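You operate a simulated robot arm through the tools that you are given. There is no shell and no other tool.

The job below is to be done with a simulated two-armed robot. You get a single attempt, and the scene is never put back.

TASK
Lock both pumps, then cap each travel bottle.
Fine: each cap is pressed on the bottle of its colour.

It is judged by the outcome, as a careful person would: the job done as asked, and still so three seconds after it is handed in. It fails if anything else is knocked over, pushed out of place, dropped, spilled or broken. Lids that push on must go on centred and level and be pressed home; caps that screw on are set level and turned clockwise until they are tight.

THE ROBOT
Two 7-joint arms with four-finger grippers on one trunk that stands fixed in place. Base frame: the origin is at the foot of the trunk, x ahead of it, y to its left, z up. Readings come in mm, rad, newtons and seconds.
The left shoulder is at [40, 181, 1304], the right one opposite. With the tool pointing down near the work surface each hand reaches from about 100 to 780 mm from the base axis, measured 20 degrees to its own side. Payload 3.67 kg a hand.
Tool frame (each hand has its own): the origin (TCP) lies between the finger pads and is the grasp point; the fingertips stand 28 mm ahead of it; z points along the fingers, y is the line along which they close. The gripper opens to 112 mm; its body begins 73 mm behind the TCP.
Orientation is that of the tool frame in the base frame, as a unit quaternion [w, x, y, z]. With the fingers straight down and closing along the base's y, the tool's x points along the base's -x, its y along +y and its z along -z.

THE INTERFACE
- The arms move only by the tool drive_tool. It takes "left_series", "right_series" or both (then of equal length, played together; a hand with none holds still); each is one flat list of numbers, 7 for each row, row after row: the shift along the base's x, y, z in mm, then the turn, a rotation vector about the base's x, y, z in rad, then the finger opening in mm, from 0 to 112. In form: [dx, dy, dz, rx, ry, rz, jaw, dx, dy, dz, rx, ry, rz, jaw, ...]. A call has 1 to 20 rows; each row is the pose to reach, as a shift and turn from the pose commanded when the call began. Rows are played at 5 a second. More than 50 mm and 0.15 rad between two rows, or a gripper value outside its range, and nothing of the call is played. Where a pose cannot be reached the arm comes as near as it can. A force on the tool above 90 N (or 10 N above the force at the start of the call, whichever is more), or a blocked arm, ends the call early, and 0.2 s more pass. Each finger travels about 72.4 mm/s and halts on what it meets, pressing with about 26 N; the grip force reading is that of the motor and also rises with nothing between the fingers. The clock runs only during rows and for 0.2 s after the last one: add rows that repeat a pose to give the fingers time. It gives the time, the measured TCP pose, the force on the tool (base axes), the opening and the grip force at its end, in the units of the frame above (readings bear some noise), with the torque about the TCP (base axes, N m) and any sound that the robot's microphone picked up.
- Cameras (640 x 400 px; columns grow to the right, rows downward): "scene" is now at [99.2, -28.7, 1534.9]; the picture's right is [-0.47, -0.89, 0.00], its down [-0.57, 0.30, -0.77] and it looks along [0.68, -0.36, -0.64] (base axes); focal length 348 px, centre (320, 200). "left" rides on the left gripper at [60, 18, -104] in its tool frame; the picture's right is [-0.29, 0.96, 0.00], its down [-0.80, -0.24, -0.55] and it looks along [-0.53, -0.16, 0.83] (tool axes); focal length 234 px, centre (320, 200). "right" rides on the right gripper at [60, -18, -104] in its tool frame; the picture's right is [0.29, 0.96, 0.00], its down [-0.80, 0.24, -0.55] and it looks along [-0.53, 0.16, 0.83] (tool axes); focal length 234 px, centre (320, 200).
- snapshot(camera): a new picture of that camera. No time passes.
- lift_body(by): moves the trunk up (or, below 0, down) by that many mm; the arms and the scene camera ride with it, the base frame stays. It gives what a move gives, with no picture.
- pan_tilt(pan, tilt): turns the head with the scene camera to pan (to the left, within 1.501 rad either way) and tilt (down, from -0.506 to 1.204), counted from straight ahead of the robot. It gives what a move gives.
- measure_at(camera, pixels): for up to 12 pixels [column, row] of the newest picture of that camera ("zoom" is the newest enlarged one), the place [x, y, z] in the base frame of the surface seen there, good to about 2 mm, but the place of the scene camera against the robot may be out by one fixed shift of up to 18 mm in any direction. No time passes.
- inspect(camera, box): a new picture of the part [left, top, right, bottom] of that camera's present view, enlarged. No time passes.
- hand_in(): hands the job in; it is judged then, once.

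Unless the task says otherwise, let go and move clear before handing in.

The tools are called after "Request:" by a JSON object that holds its "op" and its "data". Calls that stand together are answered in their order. drive_tool: Moves the arms, as the interface text tells. Its arguments: {"type":"object","properties":{"left_series":{"type":"array","items":{"type":"number"}},"right_series":{"type":"array","items":{"type":"number"}}},"required":[]} The other tools are called the same way: lift_body (by) moves the trunk up or down; pan_tilt (pan, tilt) turns the head that bears the scene camera; snapshot (camera) takes a picture; measure_at (camera, pixels) gives the place of the surface under pixels of a picture; inspect (camera, box) takes an enlarged picture of a part of a camera's view; hand_in () hands the job in.

At the start:

```text
clock: 0.0
left_eef_pos: [627.7, 29.2, 1200.6]
left_orientation: [0.0, -0.001, 1.0, -0.001]
left_ft_force: [0.1, -0.3, 0.1]
left_moment: [0.0, 0.02, -0.03]
left_grip_width: 112.2
left_grasp_force: 0.0
right_eef_pos: [370.9, -345.2, 1193.4]
right_orientation: [0.0, 0.0, 1.0, 0.001]
right_ft_force: [0.6, 0.0, -0.1]
right_moment: [-0.04, -0.01, -0.01]
right_grip_width: 112.1
right_grasp_force: 0.1
trunk travel left (down, up): [-425.0, 89.0]
head pan, tilt (commanded): [-0.483, 0.696]
```

scene: 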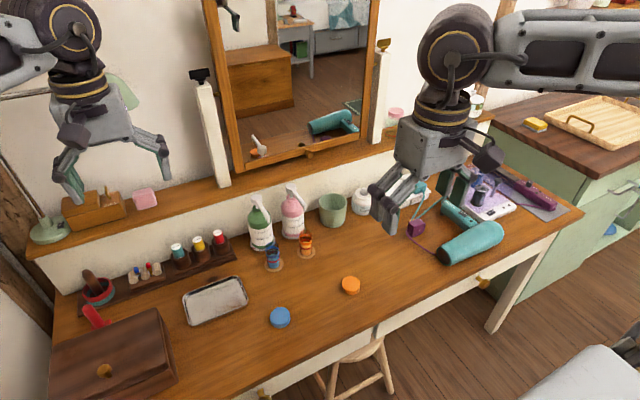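
right: 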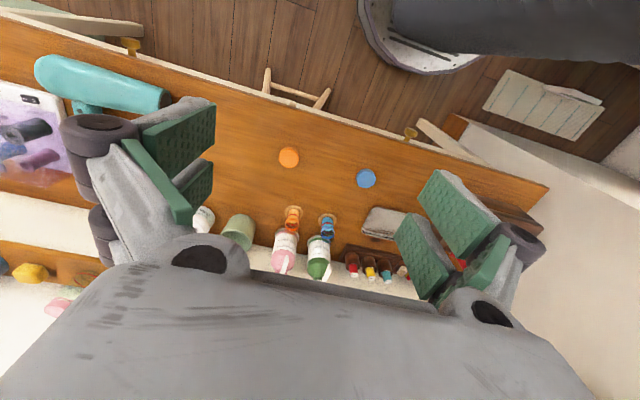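
left: 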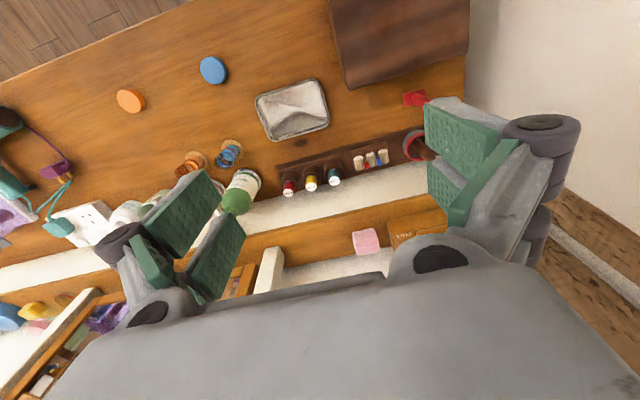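

The scene shows two pump bottles (green at about 260,222 and pink at 293,212), two small travel bottles (blue at 273,257, orange at 306,244), and two caps (blue 280,317, orange 351,285). I'll zoom in on them first.

Request:
{"op": "inspect", "data": {"camera": "scene", "box": [220, 170, 380, 280]}}

Request:
{"op": "inspect", "data": {"camera": "scene", "box": [230, 260, 390, 360]}}

Request:
{"op": "inspect", "data": {"camera": "right", "box": [240, 130, 440, 290]}}

Request:
{"op": "inspect", "data": {"camera": "left", "box": [100, 40, 300, 220]}}

```text
3.64 times, centred on (300, 225) of scene
```

zoom: 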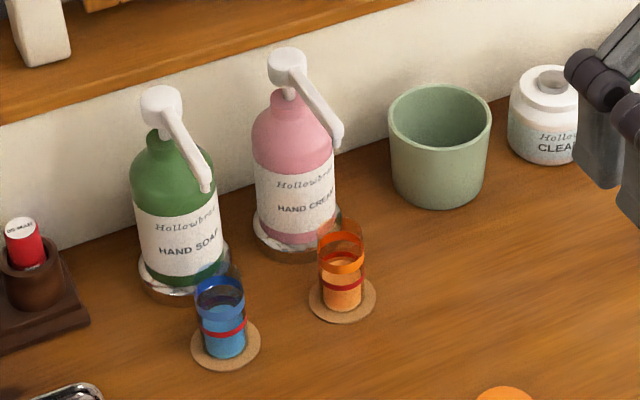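

```text
4.00 times, centred on (310, 310) of scene
```

zoom: 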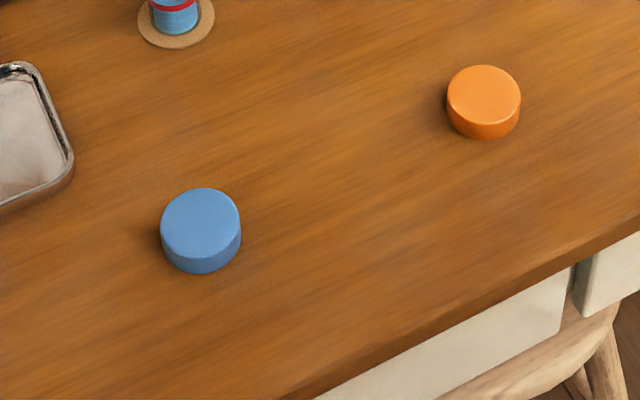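

```text
2.50 times, centred on (340, 210) of right
```

zoom: 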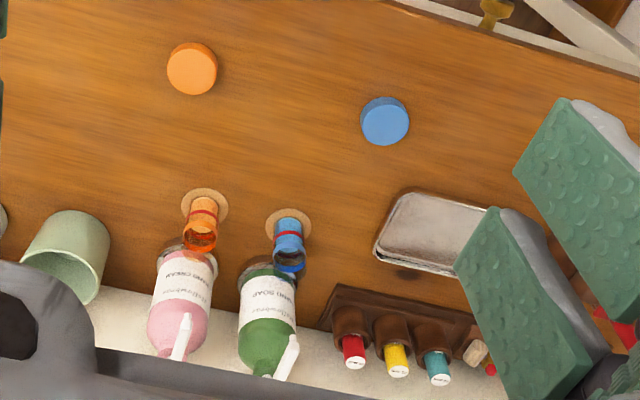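

```text
2.22 times, centred on (200, 130) of left
```

zoom: 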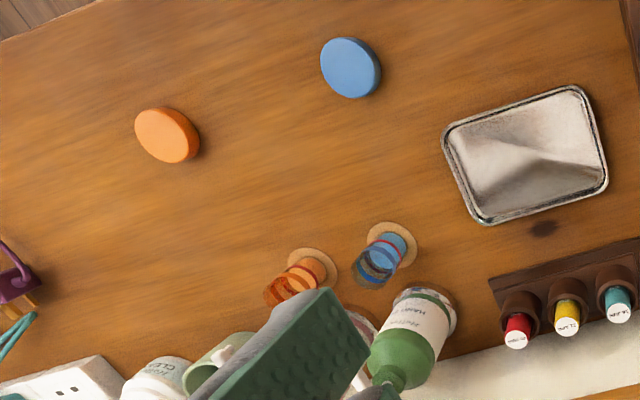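

The pumps' spouts point toward the front right, and the bottles seem to stand on metal bases. I'll zoom tighter on each pump head for lock markings.

Request:
{"op": "inspect", "data": {"camera": "scene", "box": [245, 185, 285, 215]}}

Request:
{"op": "inspect", "data": {"camera": "scene", "box": [278, 175, 318, 205]}}

Request:
{"op": "inspect", "data": {"camera": "scene", "box": [250, 220, 325, 280]}}

Request:
{"op": "inspect", "data": {"camera": "right", "box": [260, 220, 360, 290]}}

Request:
{"op": "snapshot", "data": {"camera": "scene"}}

```text
13.33 times, centred on (265, 200) of scene
```

zoom: 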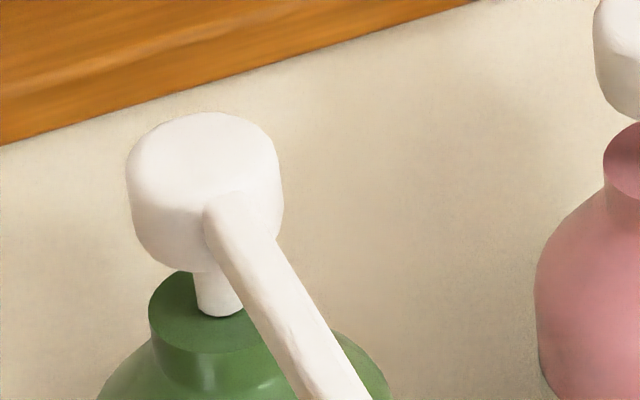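

```text
13.33 times, centred on (298, 190) of scene
```

zoom: 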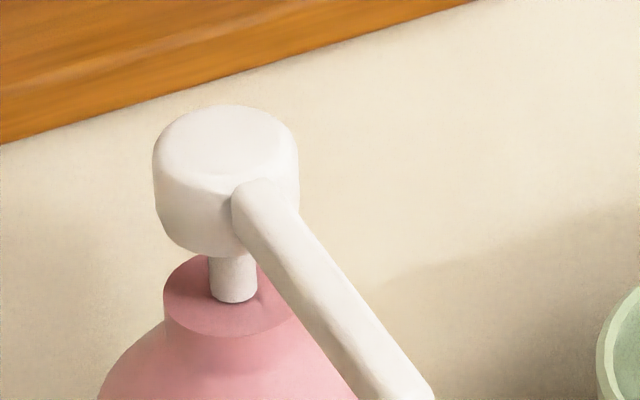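

```text
6.67 times, centred on (288, 250) of scene
```

zoom: 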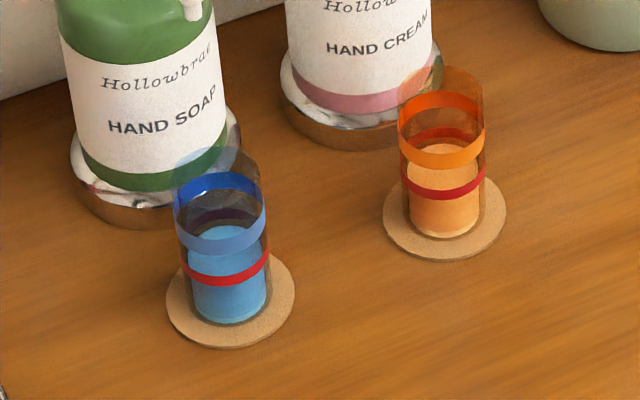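

```text
5.71 times, centred on (310, 255) of right
```

zoom: 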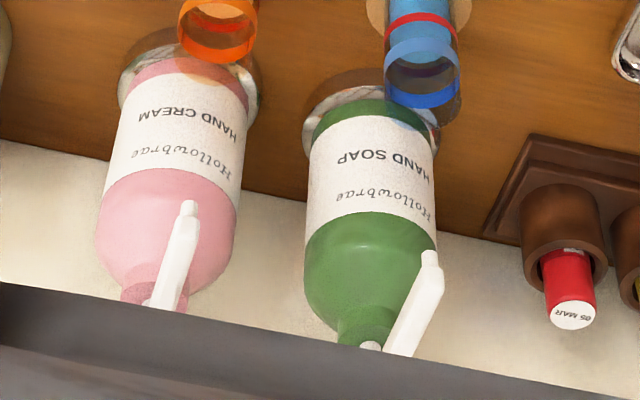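

```text
taken
```

scene: 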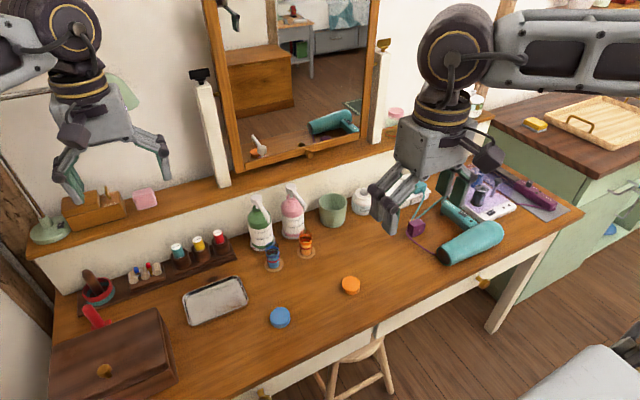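

Next I'll get metric positions of caps, bottles and pumps from both hand cameras and the scene camera so the fixed shift can be worked out.

Request:
{"op": "snapshot", "data": {"camera": "right"}}

Request:
{"op": "snapshot", "data": {"camera": "left"}}

Request:
{"op": "measure_at", "data": {"camera": "right", "pixels": [[288, 157], [366, 178], [330, 120], [430, 200], [292, 213], [327, 219], [286, 237], [319, 245], [286, 232], [278, 254], [238, 226], [318, 288]]}}

Request:
{"op": "measure_at", "data": {"camera": "left", "pixels": [[131, 101], [213, 70], [170, 110], [290, 110], [183, 158], [227, 145], [195, 161], [226, 158], [243, 180], [239, 200], [110, 218], [330, 177]]}}

Request:
{"op": "measure_at", "data": {"camera": "scene", "pixels": [[351, 284], [280, 316], [310, 310], [258, 198], [291, 189], [274, 270], [307, 257], [274, 257], [306, 243], [260, 228], [293, 217], [330, 215]]}}

```text
taken
```

right: 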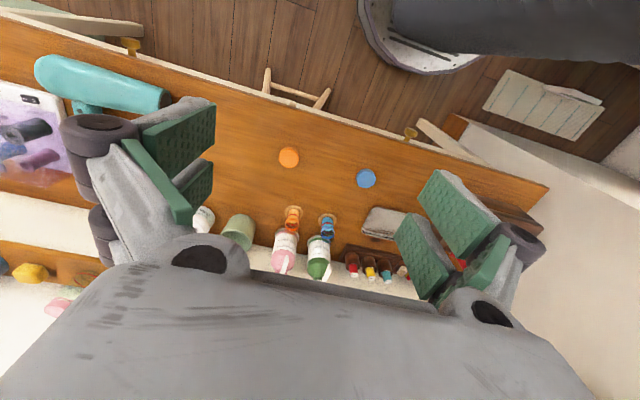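

```text
taken
```

left: 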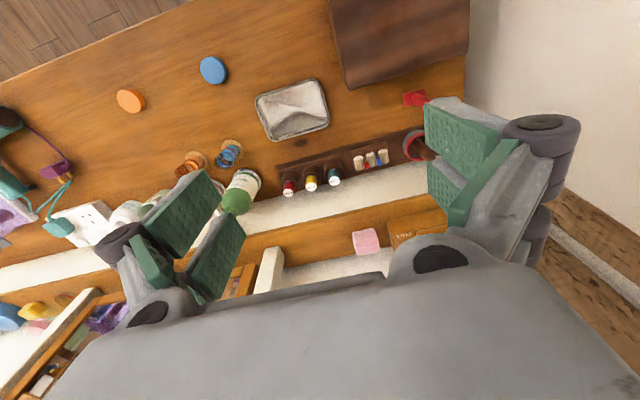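

```text
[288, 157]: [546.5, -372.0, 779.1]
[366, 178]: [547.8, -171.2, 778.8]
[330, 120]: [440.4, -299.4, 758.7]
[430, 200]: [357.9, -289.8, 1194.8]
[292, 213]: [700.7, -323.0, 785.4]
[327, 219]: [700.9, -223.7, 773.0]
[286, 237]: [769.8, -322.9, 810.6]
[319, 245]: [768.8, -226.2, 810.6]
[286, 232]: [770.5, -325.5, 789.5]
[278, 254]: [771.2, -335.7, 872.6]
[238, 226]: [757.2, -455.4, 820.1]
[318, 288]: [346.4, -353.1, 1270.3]
```

```text
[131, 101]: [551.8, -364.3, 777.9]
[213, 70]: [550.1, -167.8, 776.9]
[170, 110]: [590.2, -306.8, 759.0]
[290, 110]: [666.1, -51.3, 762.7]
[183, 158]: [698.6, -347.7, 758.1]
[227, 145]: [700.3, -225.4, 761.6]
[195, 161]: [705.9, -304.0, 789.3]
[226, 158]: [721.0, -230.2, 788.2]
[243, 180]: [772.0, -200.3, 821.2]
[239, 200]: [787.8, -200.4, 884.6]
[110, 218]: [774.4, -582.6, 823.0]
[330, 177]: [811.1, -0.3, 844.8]
```

```text
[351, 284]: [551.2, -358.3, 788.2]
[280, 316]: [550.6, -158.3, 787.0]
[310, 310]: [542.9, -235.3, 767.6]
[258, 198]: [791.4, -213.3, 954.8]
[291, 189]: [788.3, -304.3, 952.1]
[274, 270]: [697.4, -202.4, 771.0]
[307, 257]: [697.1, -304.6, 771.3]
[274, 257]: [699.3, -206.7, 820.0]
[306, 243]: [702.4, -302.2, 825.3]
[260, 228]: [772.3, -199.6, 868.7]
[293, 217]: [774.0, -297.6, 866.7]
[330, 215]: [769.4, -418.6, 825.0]
```

From the hand cameras: table z≈758.5; caps centred at about (549,-369) orange and (549,-170) blue, tops z≈778, and the scene camera reads about (+2,+10,+10) off. I'll look at the mirror and other surroundings for hints, e.g. lock markings on the pumps' backs.

Request:
{"op": "inspect", "data": {"camera": "scene", "box": [205, 90, 375, 190]}}

Request:
{"op": "inspect", "data": {"camera": "scene", "box": [310, 160, 450, 250]}}

Request:
{"op": "inspect", "data": {"camera": "right", "box": [200, 180, 360, 290]}}

```text
3.76 times, centred on (290, 140) of scene
```

zoom: 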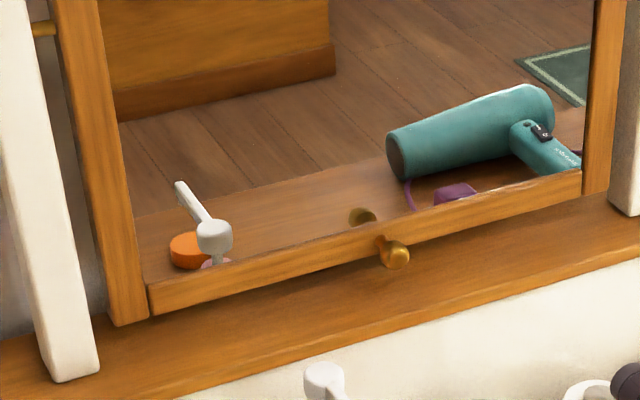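

```text
4.44 times, centred on (380, 205) of scene
```

zoom: 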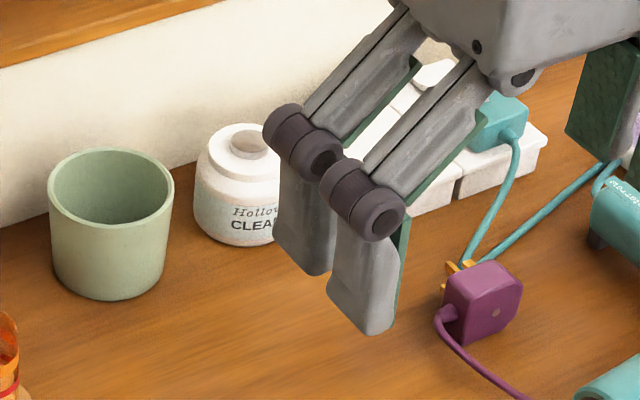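

```text
3.64 times, centred on (280, 235) of right
```

zoom: 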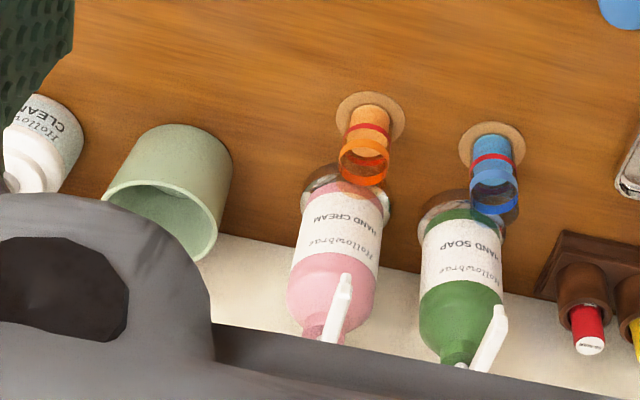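

The pumps stand close to a backboard/shelf with a mirror; I need its geometry for clearance. Measuring shelf edge, mirror frame and the ledge with the scene camera, then I'll move the right hand up near the pumps for a close view.

Request:
{"op": "measure_at", "data": {"camera": "scene", "pixels": [[260, 185], [235, 195], [300, 170], [300, 158], [240, 168], [215, 100], [213, 185], [250, 60], [380, 138], [347, 145], [270, 190], [330, 160]]}}

Request:
{"op": "drive_tool", "data": {"right_series": [45, 5, 0, 0, 0, 0, 112, 90, 10, 0, 0, 0, 0, 112, 135, 15, 0, 0, 0, 0, 112, 180, 20, 0, 0, 0, 0, 112, 225, 25, 0, 0, 0, 0, 112, 250, 30, 0, 0, 0, 0, 112]}}

```text
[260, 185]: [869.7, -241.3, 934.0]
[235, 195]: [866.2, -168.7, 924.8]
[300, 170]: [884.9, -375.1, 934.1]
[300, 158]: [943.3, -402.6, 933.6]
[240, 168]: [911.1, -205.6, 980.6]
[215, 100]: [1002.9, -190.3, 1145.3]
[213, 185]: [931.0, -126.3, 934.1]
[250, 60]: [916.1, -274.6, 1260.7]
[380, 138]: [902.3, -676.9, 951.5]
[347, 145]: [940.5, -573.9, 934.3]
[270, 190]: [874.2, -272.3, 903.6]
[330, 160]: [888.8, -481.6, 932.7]
```

```text
clock: 1.4
left_eef_pos: [630.1, 29.0, 1199.9]
left_orientation: [-0.001, -0.002, 1.0, 0.0]
left_ft_force: [0.3, 0.2, -0.5]
left_moment: [-0.01, 0.02, 0.02]
left_grip_width: 111.7
left_grasp_force: 0.1
right_eef_pos: [622.1, -315.9, 1191.1]
right_orientation: [0.0, -0.001, 1.0, 0.0]
right_ft_force: [-0.5, 0.0, -0.3]
right_moment: [-0.02, 0.03, 0.0]
right_grip_width: 112.2
right_grasp_force: 0.0
trunk travel left (down, up): [-425.0, 89.0]
head pan, tilt (commanded): [-0.483, 0.696]
```

The shelf top is at z≈924 with front edge x≈866 and the mirror plane x≈910. The right hand is at (622,-316,1191); checking its view.

Request:
{"op": "snapshot", "data": {"camera": "right"}}

Request:
{"op": "inspect", "data": {"camera": "right", "box": [230, 120, 400, 230]}}

Request:
{"op": "snapshot", "data": {"camera": "scene"}}

```text
taken
```

right: 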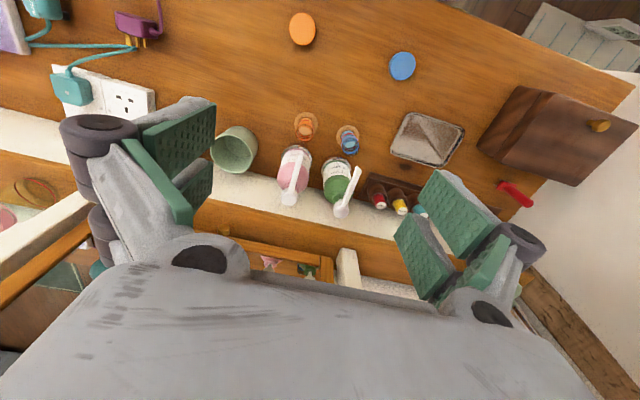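

```text
3.64 times, centred on (315, 175) of right
```

zoom: 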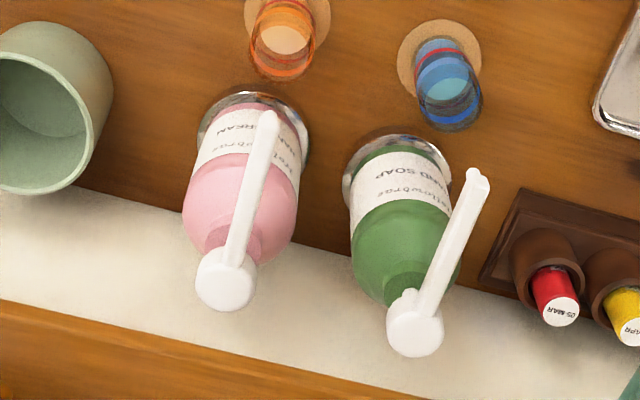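

```text
taken
```

scene: 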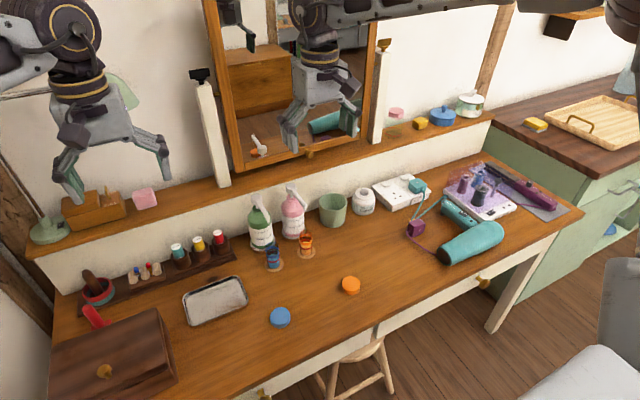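

The right camera now shows both pump heads and the open bottle mouths clearly. Measuring heads, spout tips and bottle rims in this view.

Request:
{"op": "inspect", "data": {"camera": "right", "box": [270, 100, 390, 225]}}

Request:
{"op": "measure_at", "data": {"camera": "right", "pixels": [[289, 197], [286, 201], [341, 210], [343, 214], [301, 153], [358, 170], [295, 172], [350, 190], [305, 115], [347, 127], [303, 30], [403, 66]]}}

```text
3.20 times, centred on (330, 162) of right
```

zoom: 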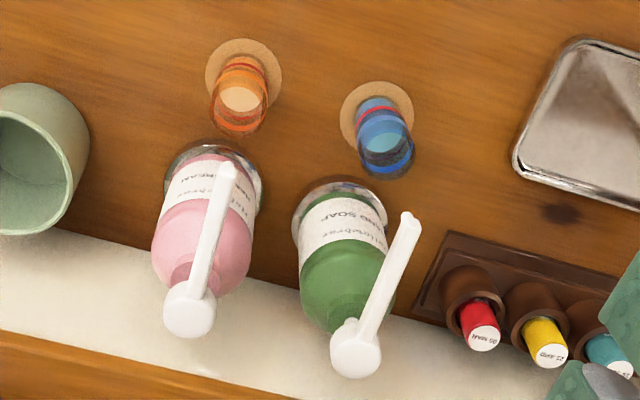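

```text
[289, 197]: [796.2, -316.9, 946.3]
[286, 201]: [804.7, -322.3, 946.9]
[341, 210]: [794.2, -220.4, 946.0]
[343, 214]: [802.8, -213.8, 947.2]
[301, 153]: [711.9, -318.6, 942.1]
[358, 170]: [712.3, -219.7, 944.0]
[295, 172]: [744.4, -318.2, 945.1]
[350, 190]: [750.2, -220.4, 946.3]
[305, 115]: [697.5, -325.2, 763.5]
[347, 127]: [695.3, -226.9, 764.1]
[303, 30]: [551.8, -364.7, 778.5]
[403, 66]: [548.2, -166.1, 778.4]
```

Spouts run straight toward −x: heads at about (797,-318) and (796,-219), z≈946, with tips at (711,…) right above the travel bottles. Zooming tightly on the heads and necks for any lock marks.

Request:
{"op": "inspect", "data": {"camera": "right", "box": [325, 185, 365, 225]}}

Request:
{"op": "inspect", "data": {"camera": "right", "box": [270, 170, 310, 210]}}

Request:
{"op": "inspect", "data": {"camera": "scene", "box": [245, 190, 320, 240]}}

Request:
{"op": "inspect", "data": {"camera": "right", "box": [290, 100, 370, 160]}}

```text
10.00 times, centred on (345, 205) of right
```

zoom: 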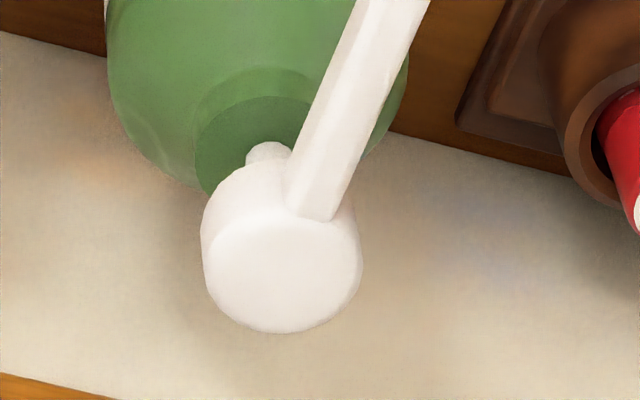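

```text
10.00 times, centred on (290, 190) of right
```

zoom: 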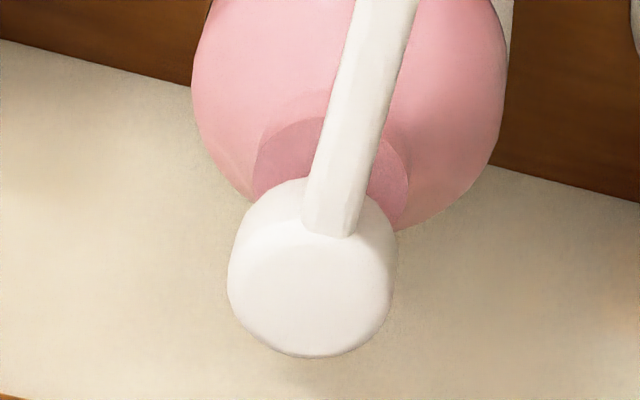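

```text
8.00 times, centred on (282, 215) of scene
```

zoom: 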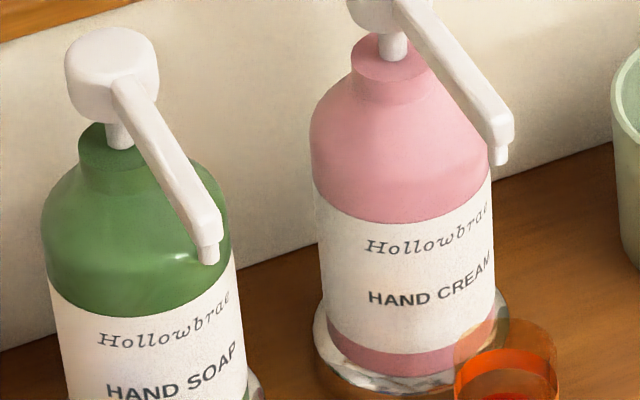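

```text
6.67 times, centred on (330, 130) of right
```

zoom: 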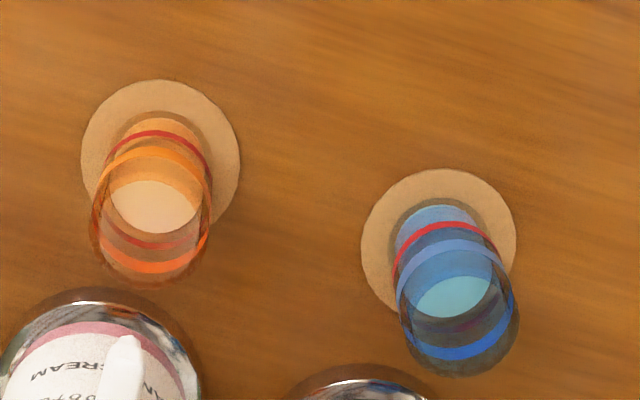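

No lock marks; head diameter ≈29 mm, stem gap ≈15 mm visible. I'll move the right hand toward the green pump at height with jaws narrowed to 60, then check clearance to the mirror.

Request:
{"op": "drive_tool", "data": {"right_series": [30, 20, 0, 0, 0, 0, 90, 60, 40, 0, 0, 0, 0, 60, 90, 60, 0, 0, 0, 0, 60, 120, 75, 0, 0, 0, 0, 60, 145, 85, 0, 0, 0, 0, 60, 160, 96, 0, 0, 0, 0, 60]}}

Request:
{"op": "snapshot", "data": {"camera": "scene"}}

Request:
{"op": "snapshot", "data": {"camera": "right"}}

Request:
{"op": "snapshot", "data": {"camera": "left"}}

```text
clock: 2.8
left_eef_pos: [628.8, 28.7, 1201.3]
left_orientation: [0.0, 0.0, 1.0, 0.0]
left_ft_force: [0.0, 0.5, -0.1]
left_moment: [-0.03, -0.04, -0.02]
left_grip_width: 111.9
left_grasp_force: 0.1
right_eef_pos: [694.3, -258.0, 1192.3]
right_orientation: [0.001, 0.0, 1.0, 0.0]
right_ft_force: [-0.5, -0.1, -0.3]
right_moment: [0.0, -0.04, -0.02]
right_grip_width: 60.1
right_grasp_force: 0.1
right hand out of reach, approached as far as the arm can: row 3, 4, 5, 6
trunk travel left (down, up): [-425.0, 89.0]
head pan, tilt (commanded): [-0.483, 0.696]
```

```text
taken
```

scene: 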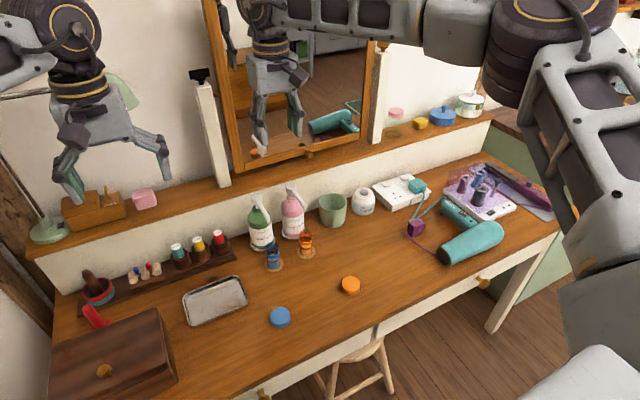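

```text
taken
```

right: 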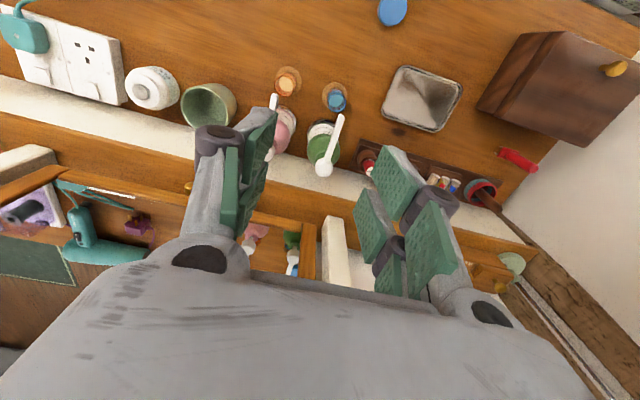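

```text
taken
```

left: 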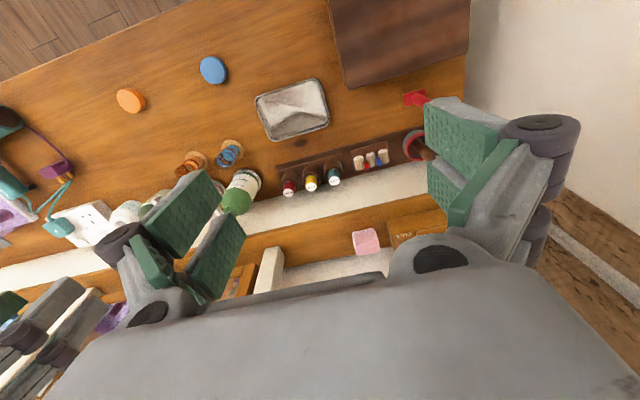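

At this height the arm tops out near (694,-258), so I'll need a tilted tool (fingers forward-down) to reach the pumps. First, precise measurement of the green head in this closer view.

Request:
{"op": "inspect", "data": {"camera": "right", "box": [295, 100, 365, 190]}}

Request:
{"op": "measure_at", "data": {"camera": "right", "pixels": [[324, 169], [321, 166], [327, 172], [317, 170], [331, 170], [341, 116], [335, 140], [286, 81], [336, 99], [324, 178]]}}

```text
4.44 times, centred on (330, 145) of right
```

zoom: 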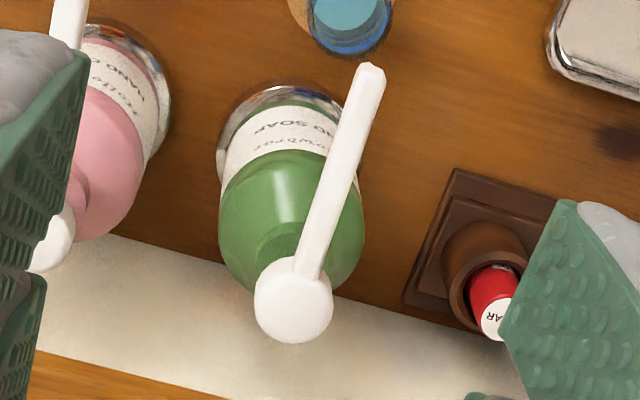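

```text
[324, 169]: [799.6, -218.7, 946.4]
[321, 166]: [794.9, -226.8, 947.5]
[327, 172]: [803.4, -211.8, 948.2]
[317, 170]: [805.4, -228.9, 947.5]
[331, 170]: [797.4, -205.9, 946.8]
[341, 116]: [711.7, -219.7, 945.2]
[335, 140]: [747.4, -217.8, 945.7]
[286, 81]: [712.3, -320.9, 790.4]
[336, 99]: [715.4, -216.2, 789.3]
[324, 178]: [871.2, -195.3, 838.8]
```

Green head's top centre is about (800,-218.5,947). To learn what pose the commands now count from (the last target was clipped), I'll back the right hand off 100 mm in x and read the pose.

Request:
{"op": "drive_tool", "data": {"right_series": [-50, 0, 0, 0, 0, 0, 60, -100, 0, 0, 0, 0, 0, 60, -100, 0, 0, 0, 0, 0, 60]}}

```text
clock: 3.6
left_eef_pos: [631.0, 29.9, 1201.0]
left_orientation: [-0.001, -0.001, 1.0, 0.0]
left_ft_force: [0.4, 0.2, -0.4]
left_moment: [-0.02, 0.02, -0.02]
left_grip_width: 111.6
left_grasp_force: 0.1
right_eef_pos: [599.0, -257.6, 1189.9]
right_orientation: [-0.001, 0.0, 1.0, 0.0]
right_ft_force: [0.2, 0.6, -0.6]
right_moment: [0.0, 0.04, 0.05]
right_grip_width: 60.2
right_grasp_force: 0.0
trunk travel left (down, up): [-425.0, 89.0]
head pan, tilt (commanded): [-0.483, 0.696]
```

Commands count from the clipped pose, now ≈(597,-258,1191). Next I'll tilt the tool 0.36 rad forward and bring it to about (730,-218,1040), short of the green head and above it.

Request:
{"op": "drive_tool", "data": {"right_series": [0, 10, -20, 0, -0.12, 0, 60, 20, 20, -45, 0, -0.24, 0, 60, 45, 30, -75, 0, -0.36, 0, 60, 75, 40, -105, 0, -0.36, 0, 60, 105, 40, -130, 0, -0.36, 0, 60, 133, 40, -151, 0, -0.36, 0, 60, 133, 40, -151, 0, -0.36, 0, 60]}}

Request:
{"op": "snapshot", "data": {"camera": "right"}}

Request:
{"op": "snapshot", "data": {"camera": "scene"}}

```text
clock: 5.2
left_eef_pos: [627.7, 30.3, 1202.2]
left_orientation: [0.0, -0.001, 1.0, 0.0]
left_ft_force: [-0.2, 0.0, -0.3]
left_moment: [-0.01, -0.02, 0.01]
left_grip_width: 111.9
left_grasp_force: 0.0
right_eef_pos: [719.3, -228.0, 1048.3]
right_orientation: [0.181, -0.001, 0.984, 0.001]
right_ft_force: [0.1, 0.7, 0.3]
right_moment: [-0.03, -0.01, 0.0]
right_grip_width: 60.1
right_grasp_force: 0.0
right hand out of reach, approached as far as the arm can: row 6, 7
trunk travel left (down, up): [-425.0, 89.0]
head pan, tilt (commanded): [-0.483, 0.696]
```

```text
taken
```

right: 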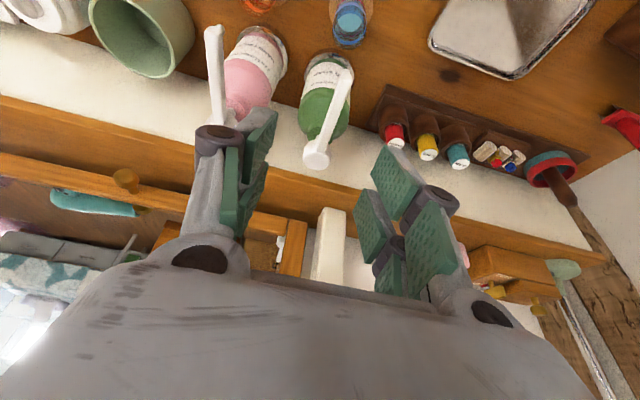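

```text
taken
```

scene: 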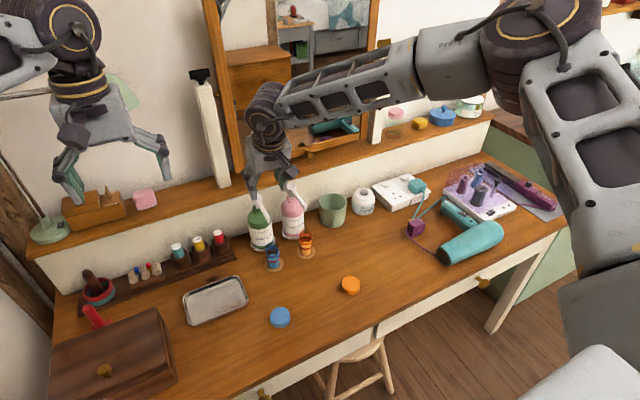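

Reach still runs out at x≈720 with the shoulder at z 1304, so I'll lower the trunk to bring the shoulder nearer the working height. First back the right hand off to about (600,-290,1150), upright.

Request:
{"op": "drive_tool", "data": {"right_series": [-30, 0, 30, 0, 0, 0, 60, -60, -20, 60, 0, 0.12, 0, 60, -90, -40, 85, 0, 0.24, 0, 60, -120, -60, 102, 0, 0.364, 0, 60, -120, -60, 102, 0, 0.364, 0, 60]}}

Request:
{"op": "lift_body", "data": {"by": -200}}

Request:
{"op": "snapshot", "data": {"camera": "scene"}}

Request:
{"op": "snapshot", "data": {"camera": "right"}}

```text
clock: 6.4
left_eef_pos: [628.8, 29.0, 1201.1]
left_orientation: [0.0, -0.001, 1.0, 0.0]
left_ft_force: [0.0, 0.7, -0.2]
left_moment: [-0.02, -0.01, 0.0]
left_grip_width: 111.9
left_grasp_force: 0.0
right_eef_pos: [599.5, -290.1, 1150.1]
right_orientation: [-0.004, 0.0, 1.0, 0.0]
right_ft_force: [0.2, -0.5, 1.3]
right_moment: [0.0, 0.03, -0.01]
right_grip_width: 60.0
right_grasp_force: 0.0
trunk travel left (down, up): [-425.0, 89.0]
head pan, tilt (commanded): [-0.483, 0.696]
```

```text
clock: 8.6
left_eef_pos: [628.7, 29.6, 1002.6]
left_orientation: [-0.001, -0.001, 1.0, 0.0]
left_ft_force: [-0.5, 0.2, 0.4]
left_moment: [0.0, 0.02, 0.02]
left_grip_width: 111.9
left_grasp_force: 0.0
right_eef_pos: [598.5, -289.0, 950.9]
right_orientation: [-0.002, 0.0, 1.0, 0.0]
right_ft_force: [0.7, 0.1, 0.5]
right_moment: [-0.02, -0.03, 0.01]
right_grip_width: 60.0
right_grasp_force: 0.0
trunk travel left (down, up): [-225.0, 289.0]
head pan, tilt (commanded): [-0.483, 0.696]
```

```text
taken
```

scene: 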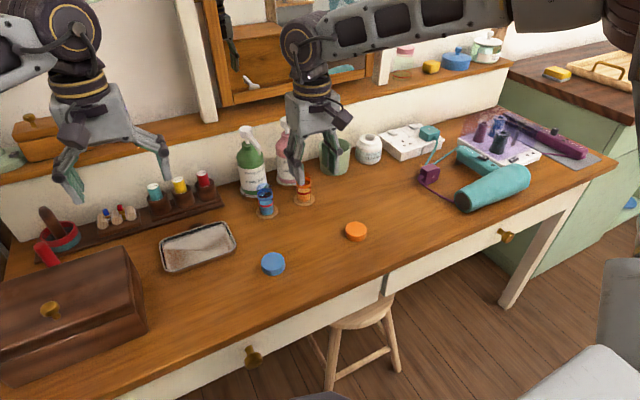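

```text
taken
```

right: 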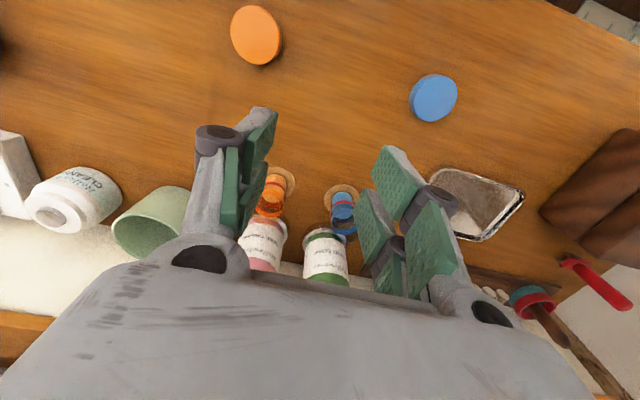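

The shoulder is now at about z 1104. I'll raise the hand to ≈1040 and try reaching over the green head (800,-218.5) with the tool straight down.

Request:
{"op": "drive_tool", "data": {"right_series": [0, 10, 45, 0, 0, 0, 60, 0, 30, 85, 0, 0, 0, 60, 40, 50, 85, 0, 0, 0, 60, 80, 70, 85, 0, 0, 0, 60, 120, 70, 85, 0, 0, 0, 60, 160, 70, 85, 0, 0, 0, 60, 200, 70, 85, 0, 0, 0, 60, 200, 70, 85, 0, 0, 0, 60]}}

Request:
{"op": "snapshot", "data": {"camera": "scene"}}

Request:
{"op": "snapshot", "data": {"camera": "right"}}

```text
clock: 10.4
left_eef_pos: [627.1, 29.6, 1002.2]
left_orientation: [0.0, 0.0, 1.0, 0.0]
left_ft_force: [-0.2, 0.1, -0.8]
left_moment: [0.02, 0.0, -0.01]
left_grip_width: 112.3
left_grasp_force: 0.0
right_eef_pos: [693.1, -260.5, 1028.1]
right_orientation: [-0.001, 0.0, 1.0, 0.0]
right_ft_force: [0.0, 0.3, -0.2]
right_moment: [-0.03, -0.01, 0.04]
right_grip_width: 60.2
right_grasp_force: 0.0
right hand out of reach, approached as far as the arm can: row 4, 5, 6, 7, 8
trunk travel left (down, up): [-225.0, 289.0]
head pan, tilt (commanded): [-0.483, 0.696]
```

```text
taken
```

scene: 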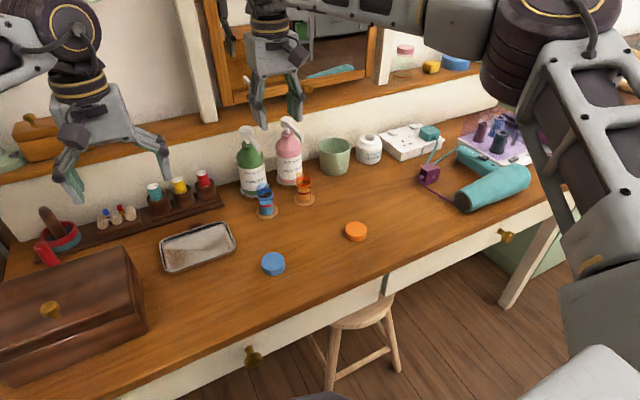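

```text
taken
```

right: 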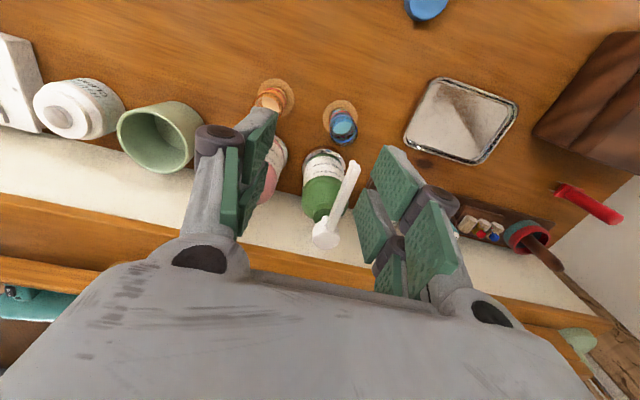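

The limit fits an arm radius of about 658 mm with the wrist ~110 mm behind the TCP, so the pumps need a strongly tilted tool. I'll tilt the hand ≈0.78 rad and bring it to about (720,-219,1010) above the green spout, then check the view.

Request:
{"op": "drive_tool", "data": {"right_series": [-20, 5, 5, 0, -0.13, 0, 60, -30, 15, 10, 0, -0.26, 0, 60, -30, 25, 10, 0, -0.39, 0, 60, -20, 35, 5, 0, -0.52, 0, 60, 0, 41, 0, 0, -0.65, 0, 60, 20, 41, -10, 0, -0.785, 0, 60, 27, 41, -18, 0, -0.785, 0, 60, 27, 41, -18, 0, -0.785, 0, 60]}}

Request:
{"op": "snapshot", "data": {"camera": "scene"}}

Request:
{"op": "snapshot", "data": {"camera": "right"}}

Request:
{"op": "snapshot", "data": {"camera": "left"}}

```text
clock: 12.2
left_eef_pos: [629.3, 29.3, 1002.4]
left_orientation: [0.0, 0.0, 1.0, 0.0]
left_ft_force: [0.4, -0.1, -0.4]
left_moment: [-0.03, 0.02, 0.01]
left_grip_width: 112.1
left_grasp_force: 0.0
right_eef_pos: [717.5, -220.7, 1009.9]
right_orientation: [0.38, 0.0, 0.925, 0.0]
right_ft_force: [-0.3, -0.1, 0.5]
right_moment: [-0.02, -0.01, -0.01]
right_grip_width: 60.1
right_grasp_force: 0.1
trunk travel left (down, up): [-225.0, 289.0]
head pan, tilt (commanded): [-0.483, 0.696]
```

```text
taken
```

scene: 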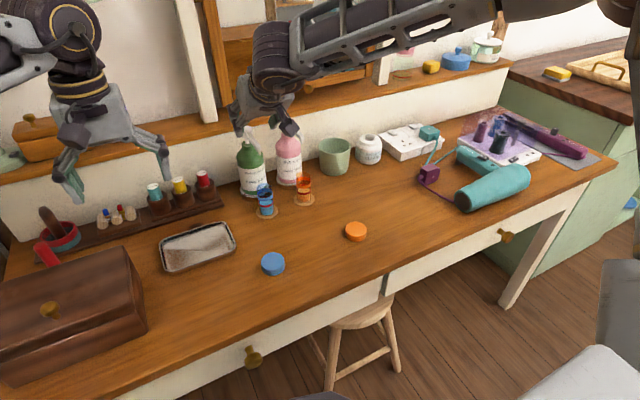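

```text
taken
```

right: 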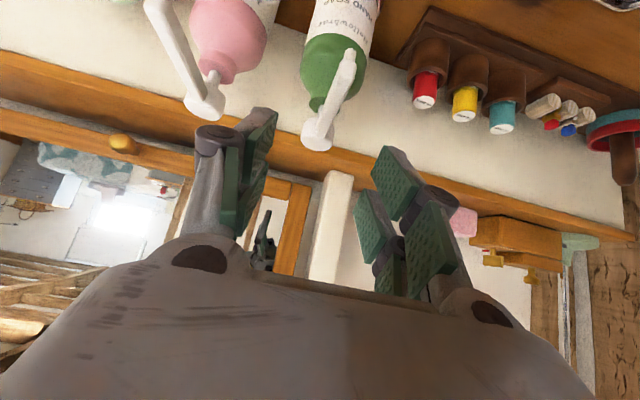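

```text
taken
```

left: 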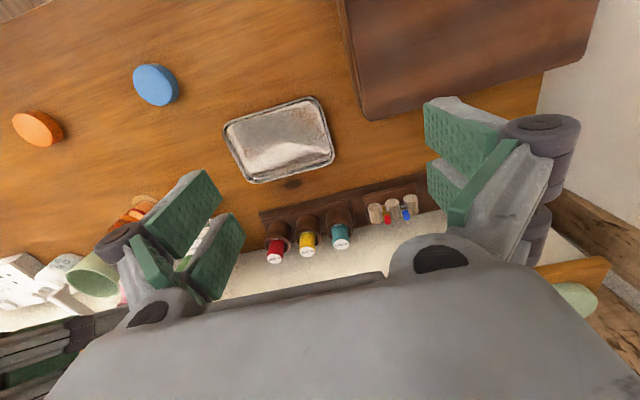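

Now the pose is reached (tilt 0.78 rad at 717,-220,1010), with the green head at pixel (318,135) and the pink at (203,105). Measuring heads and spouts again from this closer view.

Request:
{"op": "inspect", "data": {"camera": "right", "box": [280, 30, 380, 160]}}

Request:
{"op": "measure_at", "data": {"camera": "right", "pixels": [[317, 140], [318, 133], [310, 138], [325, 141], [347, 65], [338, 88], [327, 112], [203, 107], [205, 100], [170, 35], [187, 75], [216, 76]]}}

```text
3.08 times, centred on (330, 95) of right
```

zoom: 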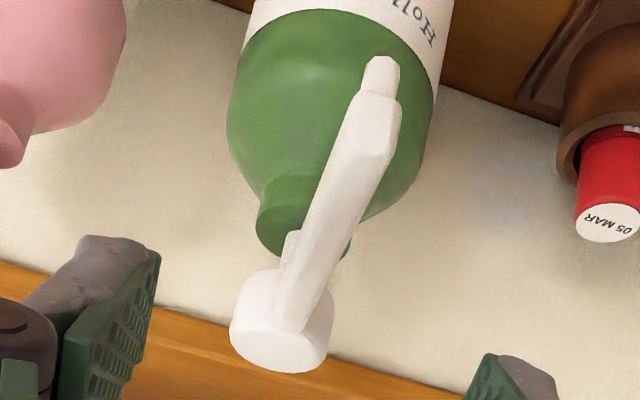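

```text
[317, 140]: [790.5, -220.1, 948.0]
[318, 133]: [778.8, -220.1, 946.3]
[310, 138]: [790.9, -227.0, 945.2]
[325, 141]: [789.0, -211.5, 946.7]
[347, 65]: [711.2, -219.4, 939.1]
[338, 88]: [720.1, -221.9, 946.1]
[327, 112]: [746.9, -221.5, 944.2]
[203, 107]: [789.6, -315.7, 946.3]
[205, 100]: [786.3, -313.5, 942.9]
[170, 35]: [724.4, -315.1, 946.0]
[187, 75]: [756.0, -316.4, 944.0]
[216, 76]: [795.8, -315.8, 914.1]
```

Refined: pump axes at about x≈795 with y≈-220 (green) and y≈-316.5 (pink); the spout spans x 711–780, ≈11 mm wide, z≈935–946. I'll lower the open fingers around the green spout to about (733,-220,952).

Request:
{"op": "drive_tool", "data": {"right_series": [0, 0, 0, 0, 0, 0, 60, 5, 0, -20, 0, 0, 0, 60, 10, 0, -40, 0, 0, 0, 60, 14, 0, -58, 0, 0, 0, 60, 14, 0, -58, 0, 0, 0, 60]}}

Request:
{"op": "snapshot", "data": {"camera": "right"}}

Request:
{"op": "inspect", "data": {"camera": "scene", "box": [200, 80, 340, 230]}}

```text
clock: 13.4
left_eef_pos: [629.3, 29.8, 1002.0]
left_orientation: [0.0, -0.001, 1.0, 0.0]
left_ft_force: [0.9, 0.7, -0.1]
left_moment: [0.0, 0.01, 0.0]
left_grip_width: 112.3
left_grasp_force: 0.1
right_eef_pos: [731.3, -219.9, 951.5]
right_orientation: [0.381, -0.001, 0.925, 0.0]
right_ft_force: [-0.3, -0.5, 0.2]
right_moment: [0.0, -0.01, 0.01]
right_grip_width: 59.7
right_grasp_force: 0.0
trunk travel left (down, up): [-225.0, 289.0]
head pan, tilt (commanded): [-0.483, 0.696]
```

```text
taken
```

right: 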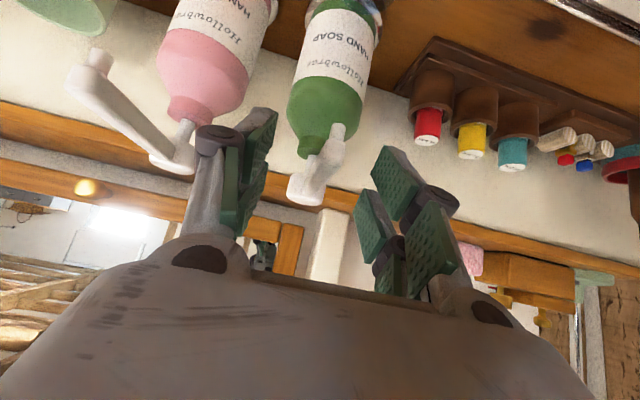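

```text
2.67 times, centred on (270, 155) of scene
```

zoom: 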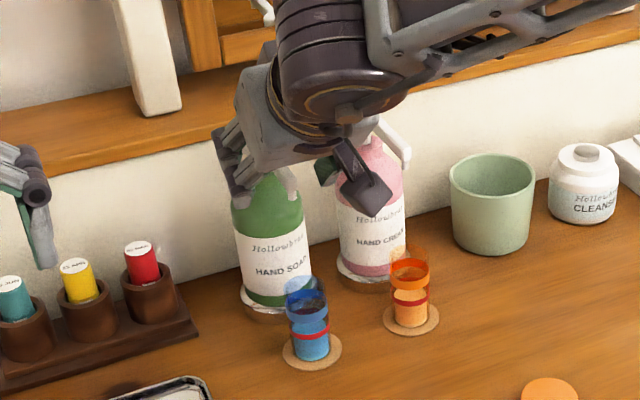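

The spout sits centred between the pads (around pixel 320,175). I'll narrow the jaws to 22 mm as a loose cage and then look.

Request:
{"op": "drive_tool", "data": {"right_series": [0, 0, 0, 0, 0, 0, 40, 0, 0, 0, 0, 0, 0, 22, 0, 0, 0, 0, 0, 0, 22]}}

Request:
{"op": "snapshot", "data": {"camera": "right"}}

Request:
{"op": "inspect", "data": {"camera": "right", "box": [260, 100, 400, 230]}}

```text
clock: 14.2
left_eef_pos: [627.5, 30.2, 1003.4]
left_orientation: [0.0, -0.001, 1.0, -0.001]
left_ft_force: [0.4, -0.8, -0.6]
left_moment: [0.01, -0.02, -0.03]
left_grip_width: 112.0
left_grasp_force: 0.1
right_eef_pos: [733.4, -220.0, 951.5]
right_orientation: [0.38, -0.001, 0.925, 0.001]
right_ft_force: [-0.4, 0.0, -1.0]
right_moment: [-0.02, -0.03, 0.02]
right_grip_width: 22.0
right_grasp_force: 0.1
trunk travel left (down, up): [-225.0, 289.0]
head pan, tilt (commanded): [-0.483, 0.696]
```

```text
taken
```

right: 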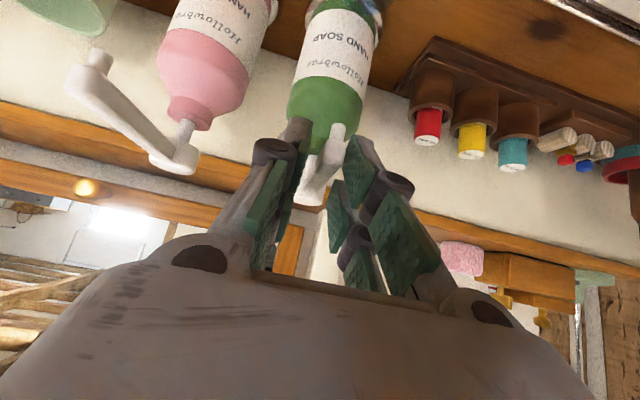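

```text
3.08 times, centred on (330, 165) of right
```

zoom: 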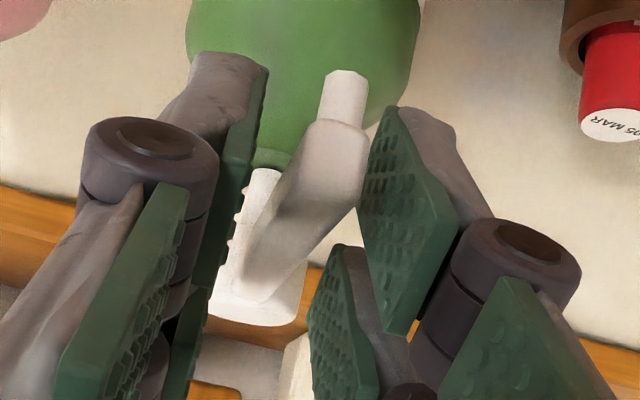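

The pads straddle the spout with ~5 mm slack each side. I'll swing the spout gently clockwise (seen from above) by about 0.2 rad about the stem axis and read the forces.

Request:
{"op": "drive_tool", "data": {"right_series": [0.1, 3.1, 0, 0, 0, -0.05, 22, 0.3, 6.2, 0, 0, 0, -0.1, 22, 0.7, 9.3, 0, 0, 0, -0.15, 22, 1.2, 12.3, 0, 0, 0, -0.2, 22]}}

Request:
{"op": "inspect", "data": {"camera": "right", "box": [260, 60, 400, 230]}}

```text
clock: 15.2
left_eef_pos: [629.3, 29.2, 1001.9]
left_orientation: [0.0, -0.001, 1.0, 0.0]
left_ft_force: [0.4, 0.3, 0.4]
left_moment: [0.02, -0.01, 0.02]
left_grip_width: 111.9
left_grasp_force: 0.0
right_eef_pos: [733.0, -207.2, 950.1]
right_orientation: [0.378, 0.092, 0.92, -0.038]
right_ft_force: [0.3, 0.0, 0.2]
right_moment: [-0.01, -0.01, -0.02]
right_grip_width: 22.1
right_grasp_force: 0.5
trunk travel left (down, up): [-225.0, 289.0]
head pan, tilt (commanded): [-0.483, 0.696]
```

```text
2.35 times, centred on (330, 145) of right
```

zoom: 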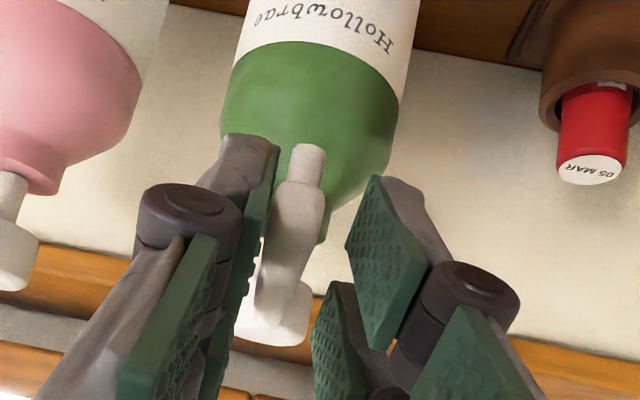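

Contact with the left pad is made with almost no resistance. Continuing the clockwise swing to about 0.6 rad and then checking whether the head (and not the bottle) turned.

Request:
{"op": "drive_tool", "data": {"right_series": [0.8, 3, 0, 0, 0, -0.05, 22, 1.6, 6, 0, 0, 0, -0.1, 22, 2.6, 8.9, 0, 0, 0, -0.15, 22, 3.7, 11.8, 0, 0, 0, -0.2, 22, 5, 14.6, 0, 0, 0, -0.25, 22, 6.4, 17.4, 0, 0, 0, -0.3, 22]}}

Request:
{"op": "inspect", "data": {"camera": "right", "box": [240, 40, 400, 230]}}

Request:
{"op": "inspect", "data": {"camera": "scene", "box": [200, 80, 340, 230]}}

```text
clock: 16.6
left_eef_pos: [629.2, 30.6, 1002.3]
left_orientation: [0.001, 0.0, 1.0, 0.001]
left_ft_force: [0.3, 0.9, -0.5]
left_moment: [0.01, -0.01, -0.02]
left_grip_width: 111.9
left_grasp_force: 0.1
right_eef_pos: [722.8, -207.1, 956.4]
right_orientation: [0.369, 0.228, 0.896, -0.094]
right_ft_force: [2.2, 2.7, 0.8]
right_moment: [-0.03, -0.04, 0.26]
right_grip_width: 23.3
right_grasp_force: 6.6
right hand out of reach, approached as far as the arm can: row 4, 5, 6
trunk travel left (down, up): [-225.0, 289.0]
head pan, tilt (commanded): [-0.483, 0.696]
```

```text
2.11 times, centred on (320, 135) of right
```

zoom: 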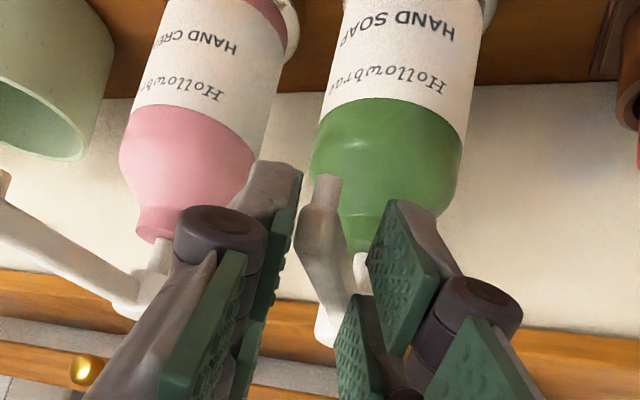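

```text
2.67 times, centred on (270, 155) of scene
```

zoom: 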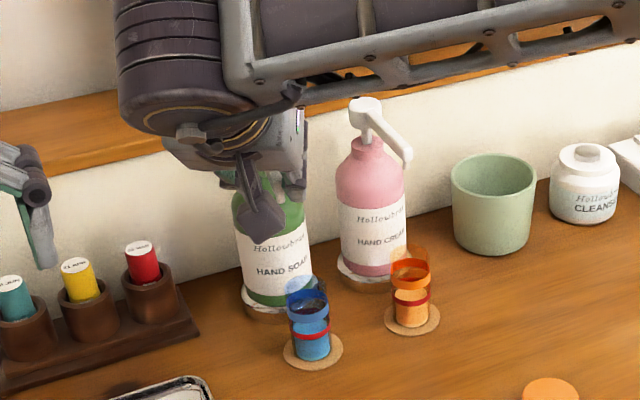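

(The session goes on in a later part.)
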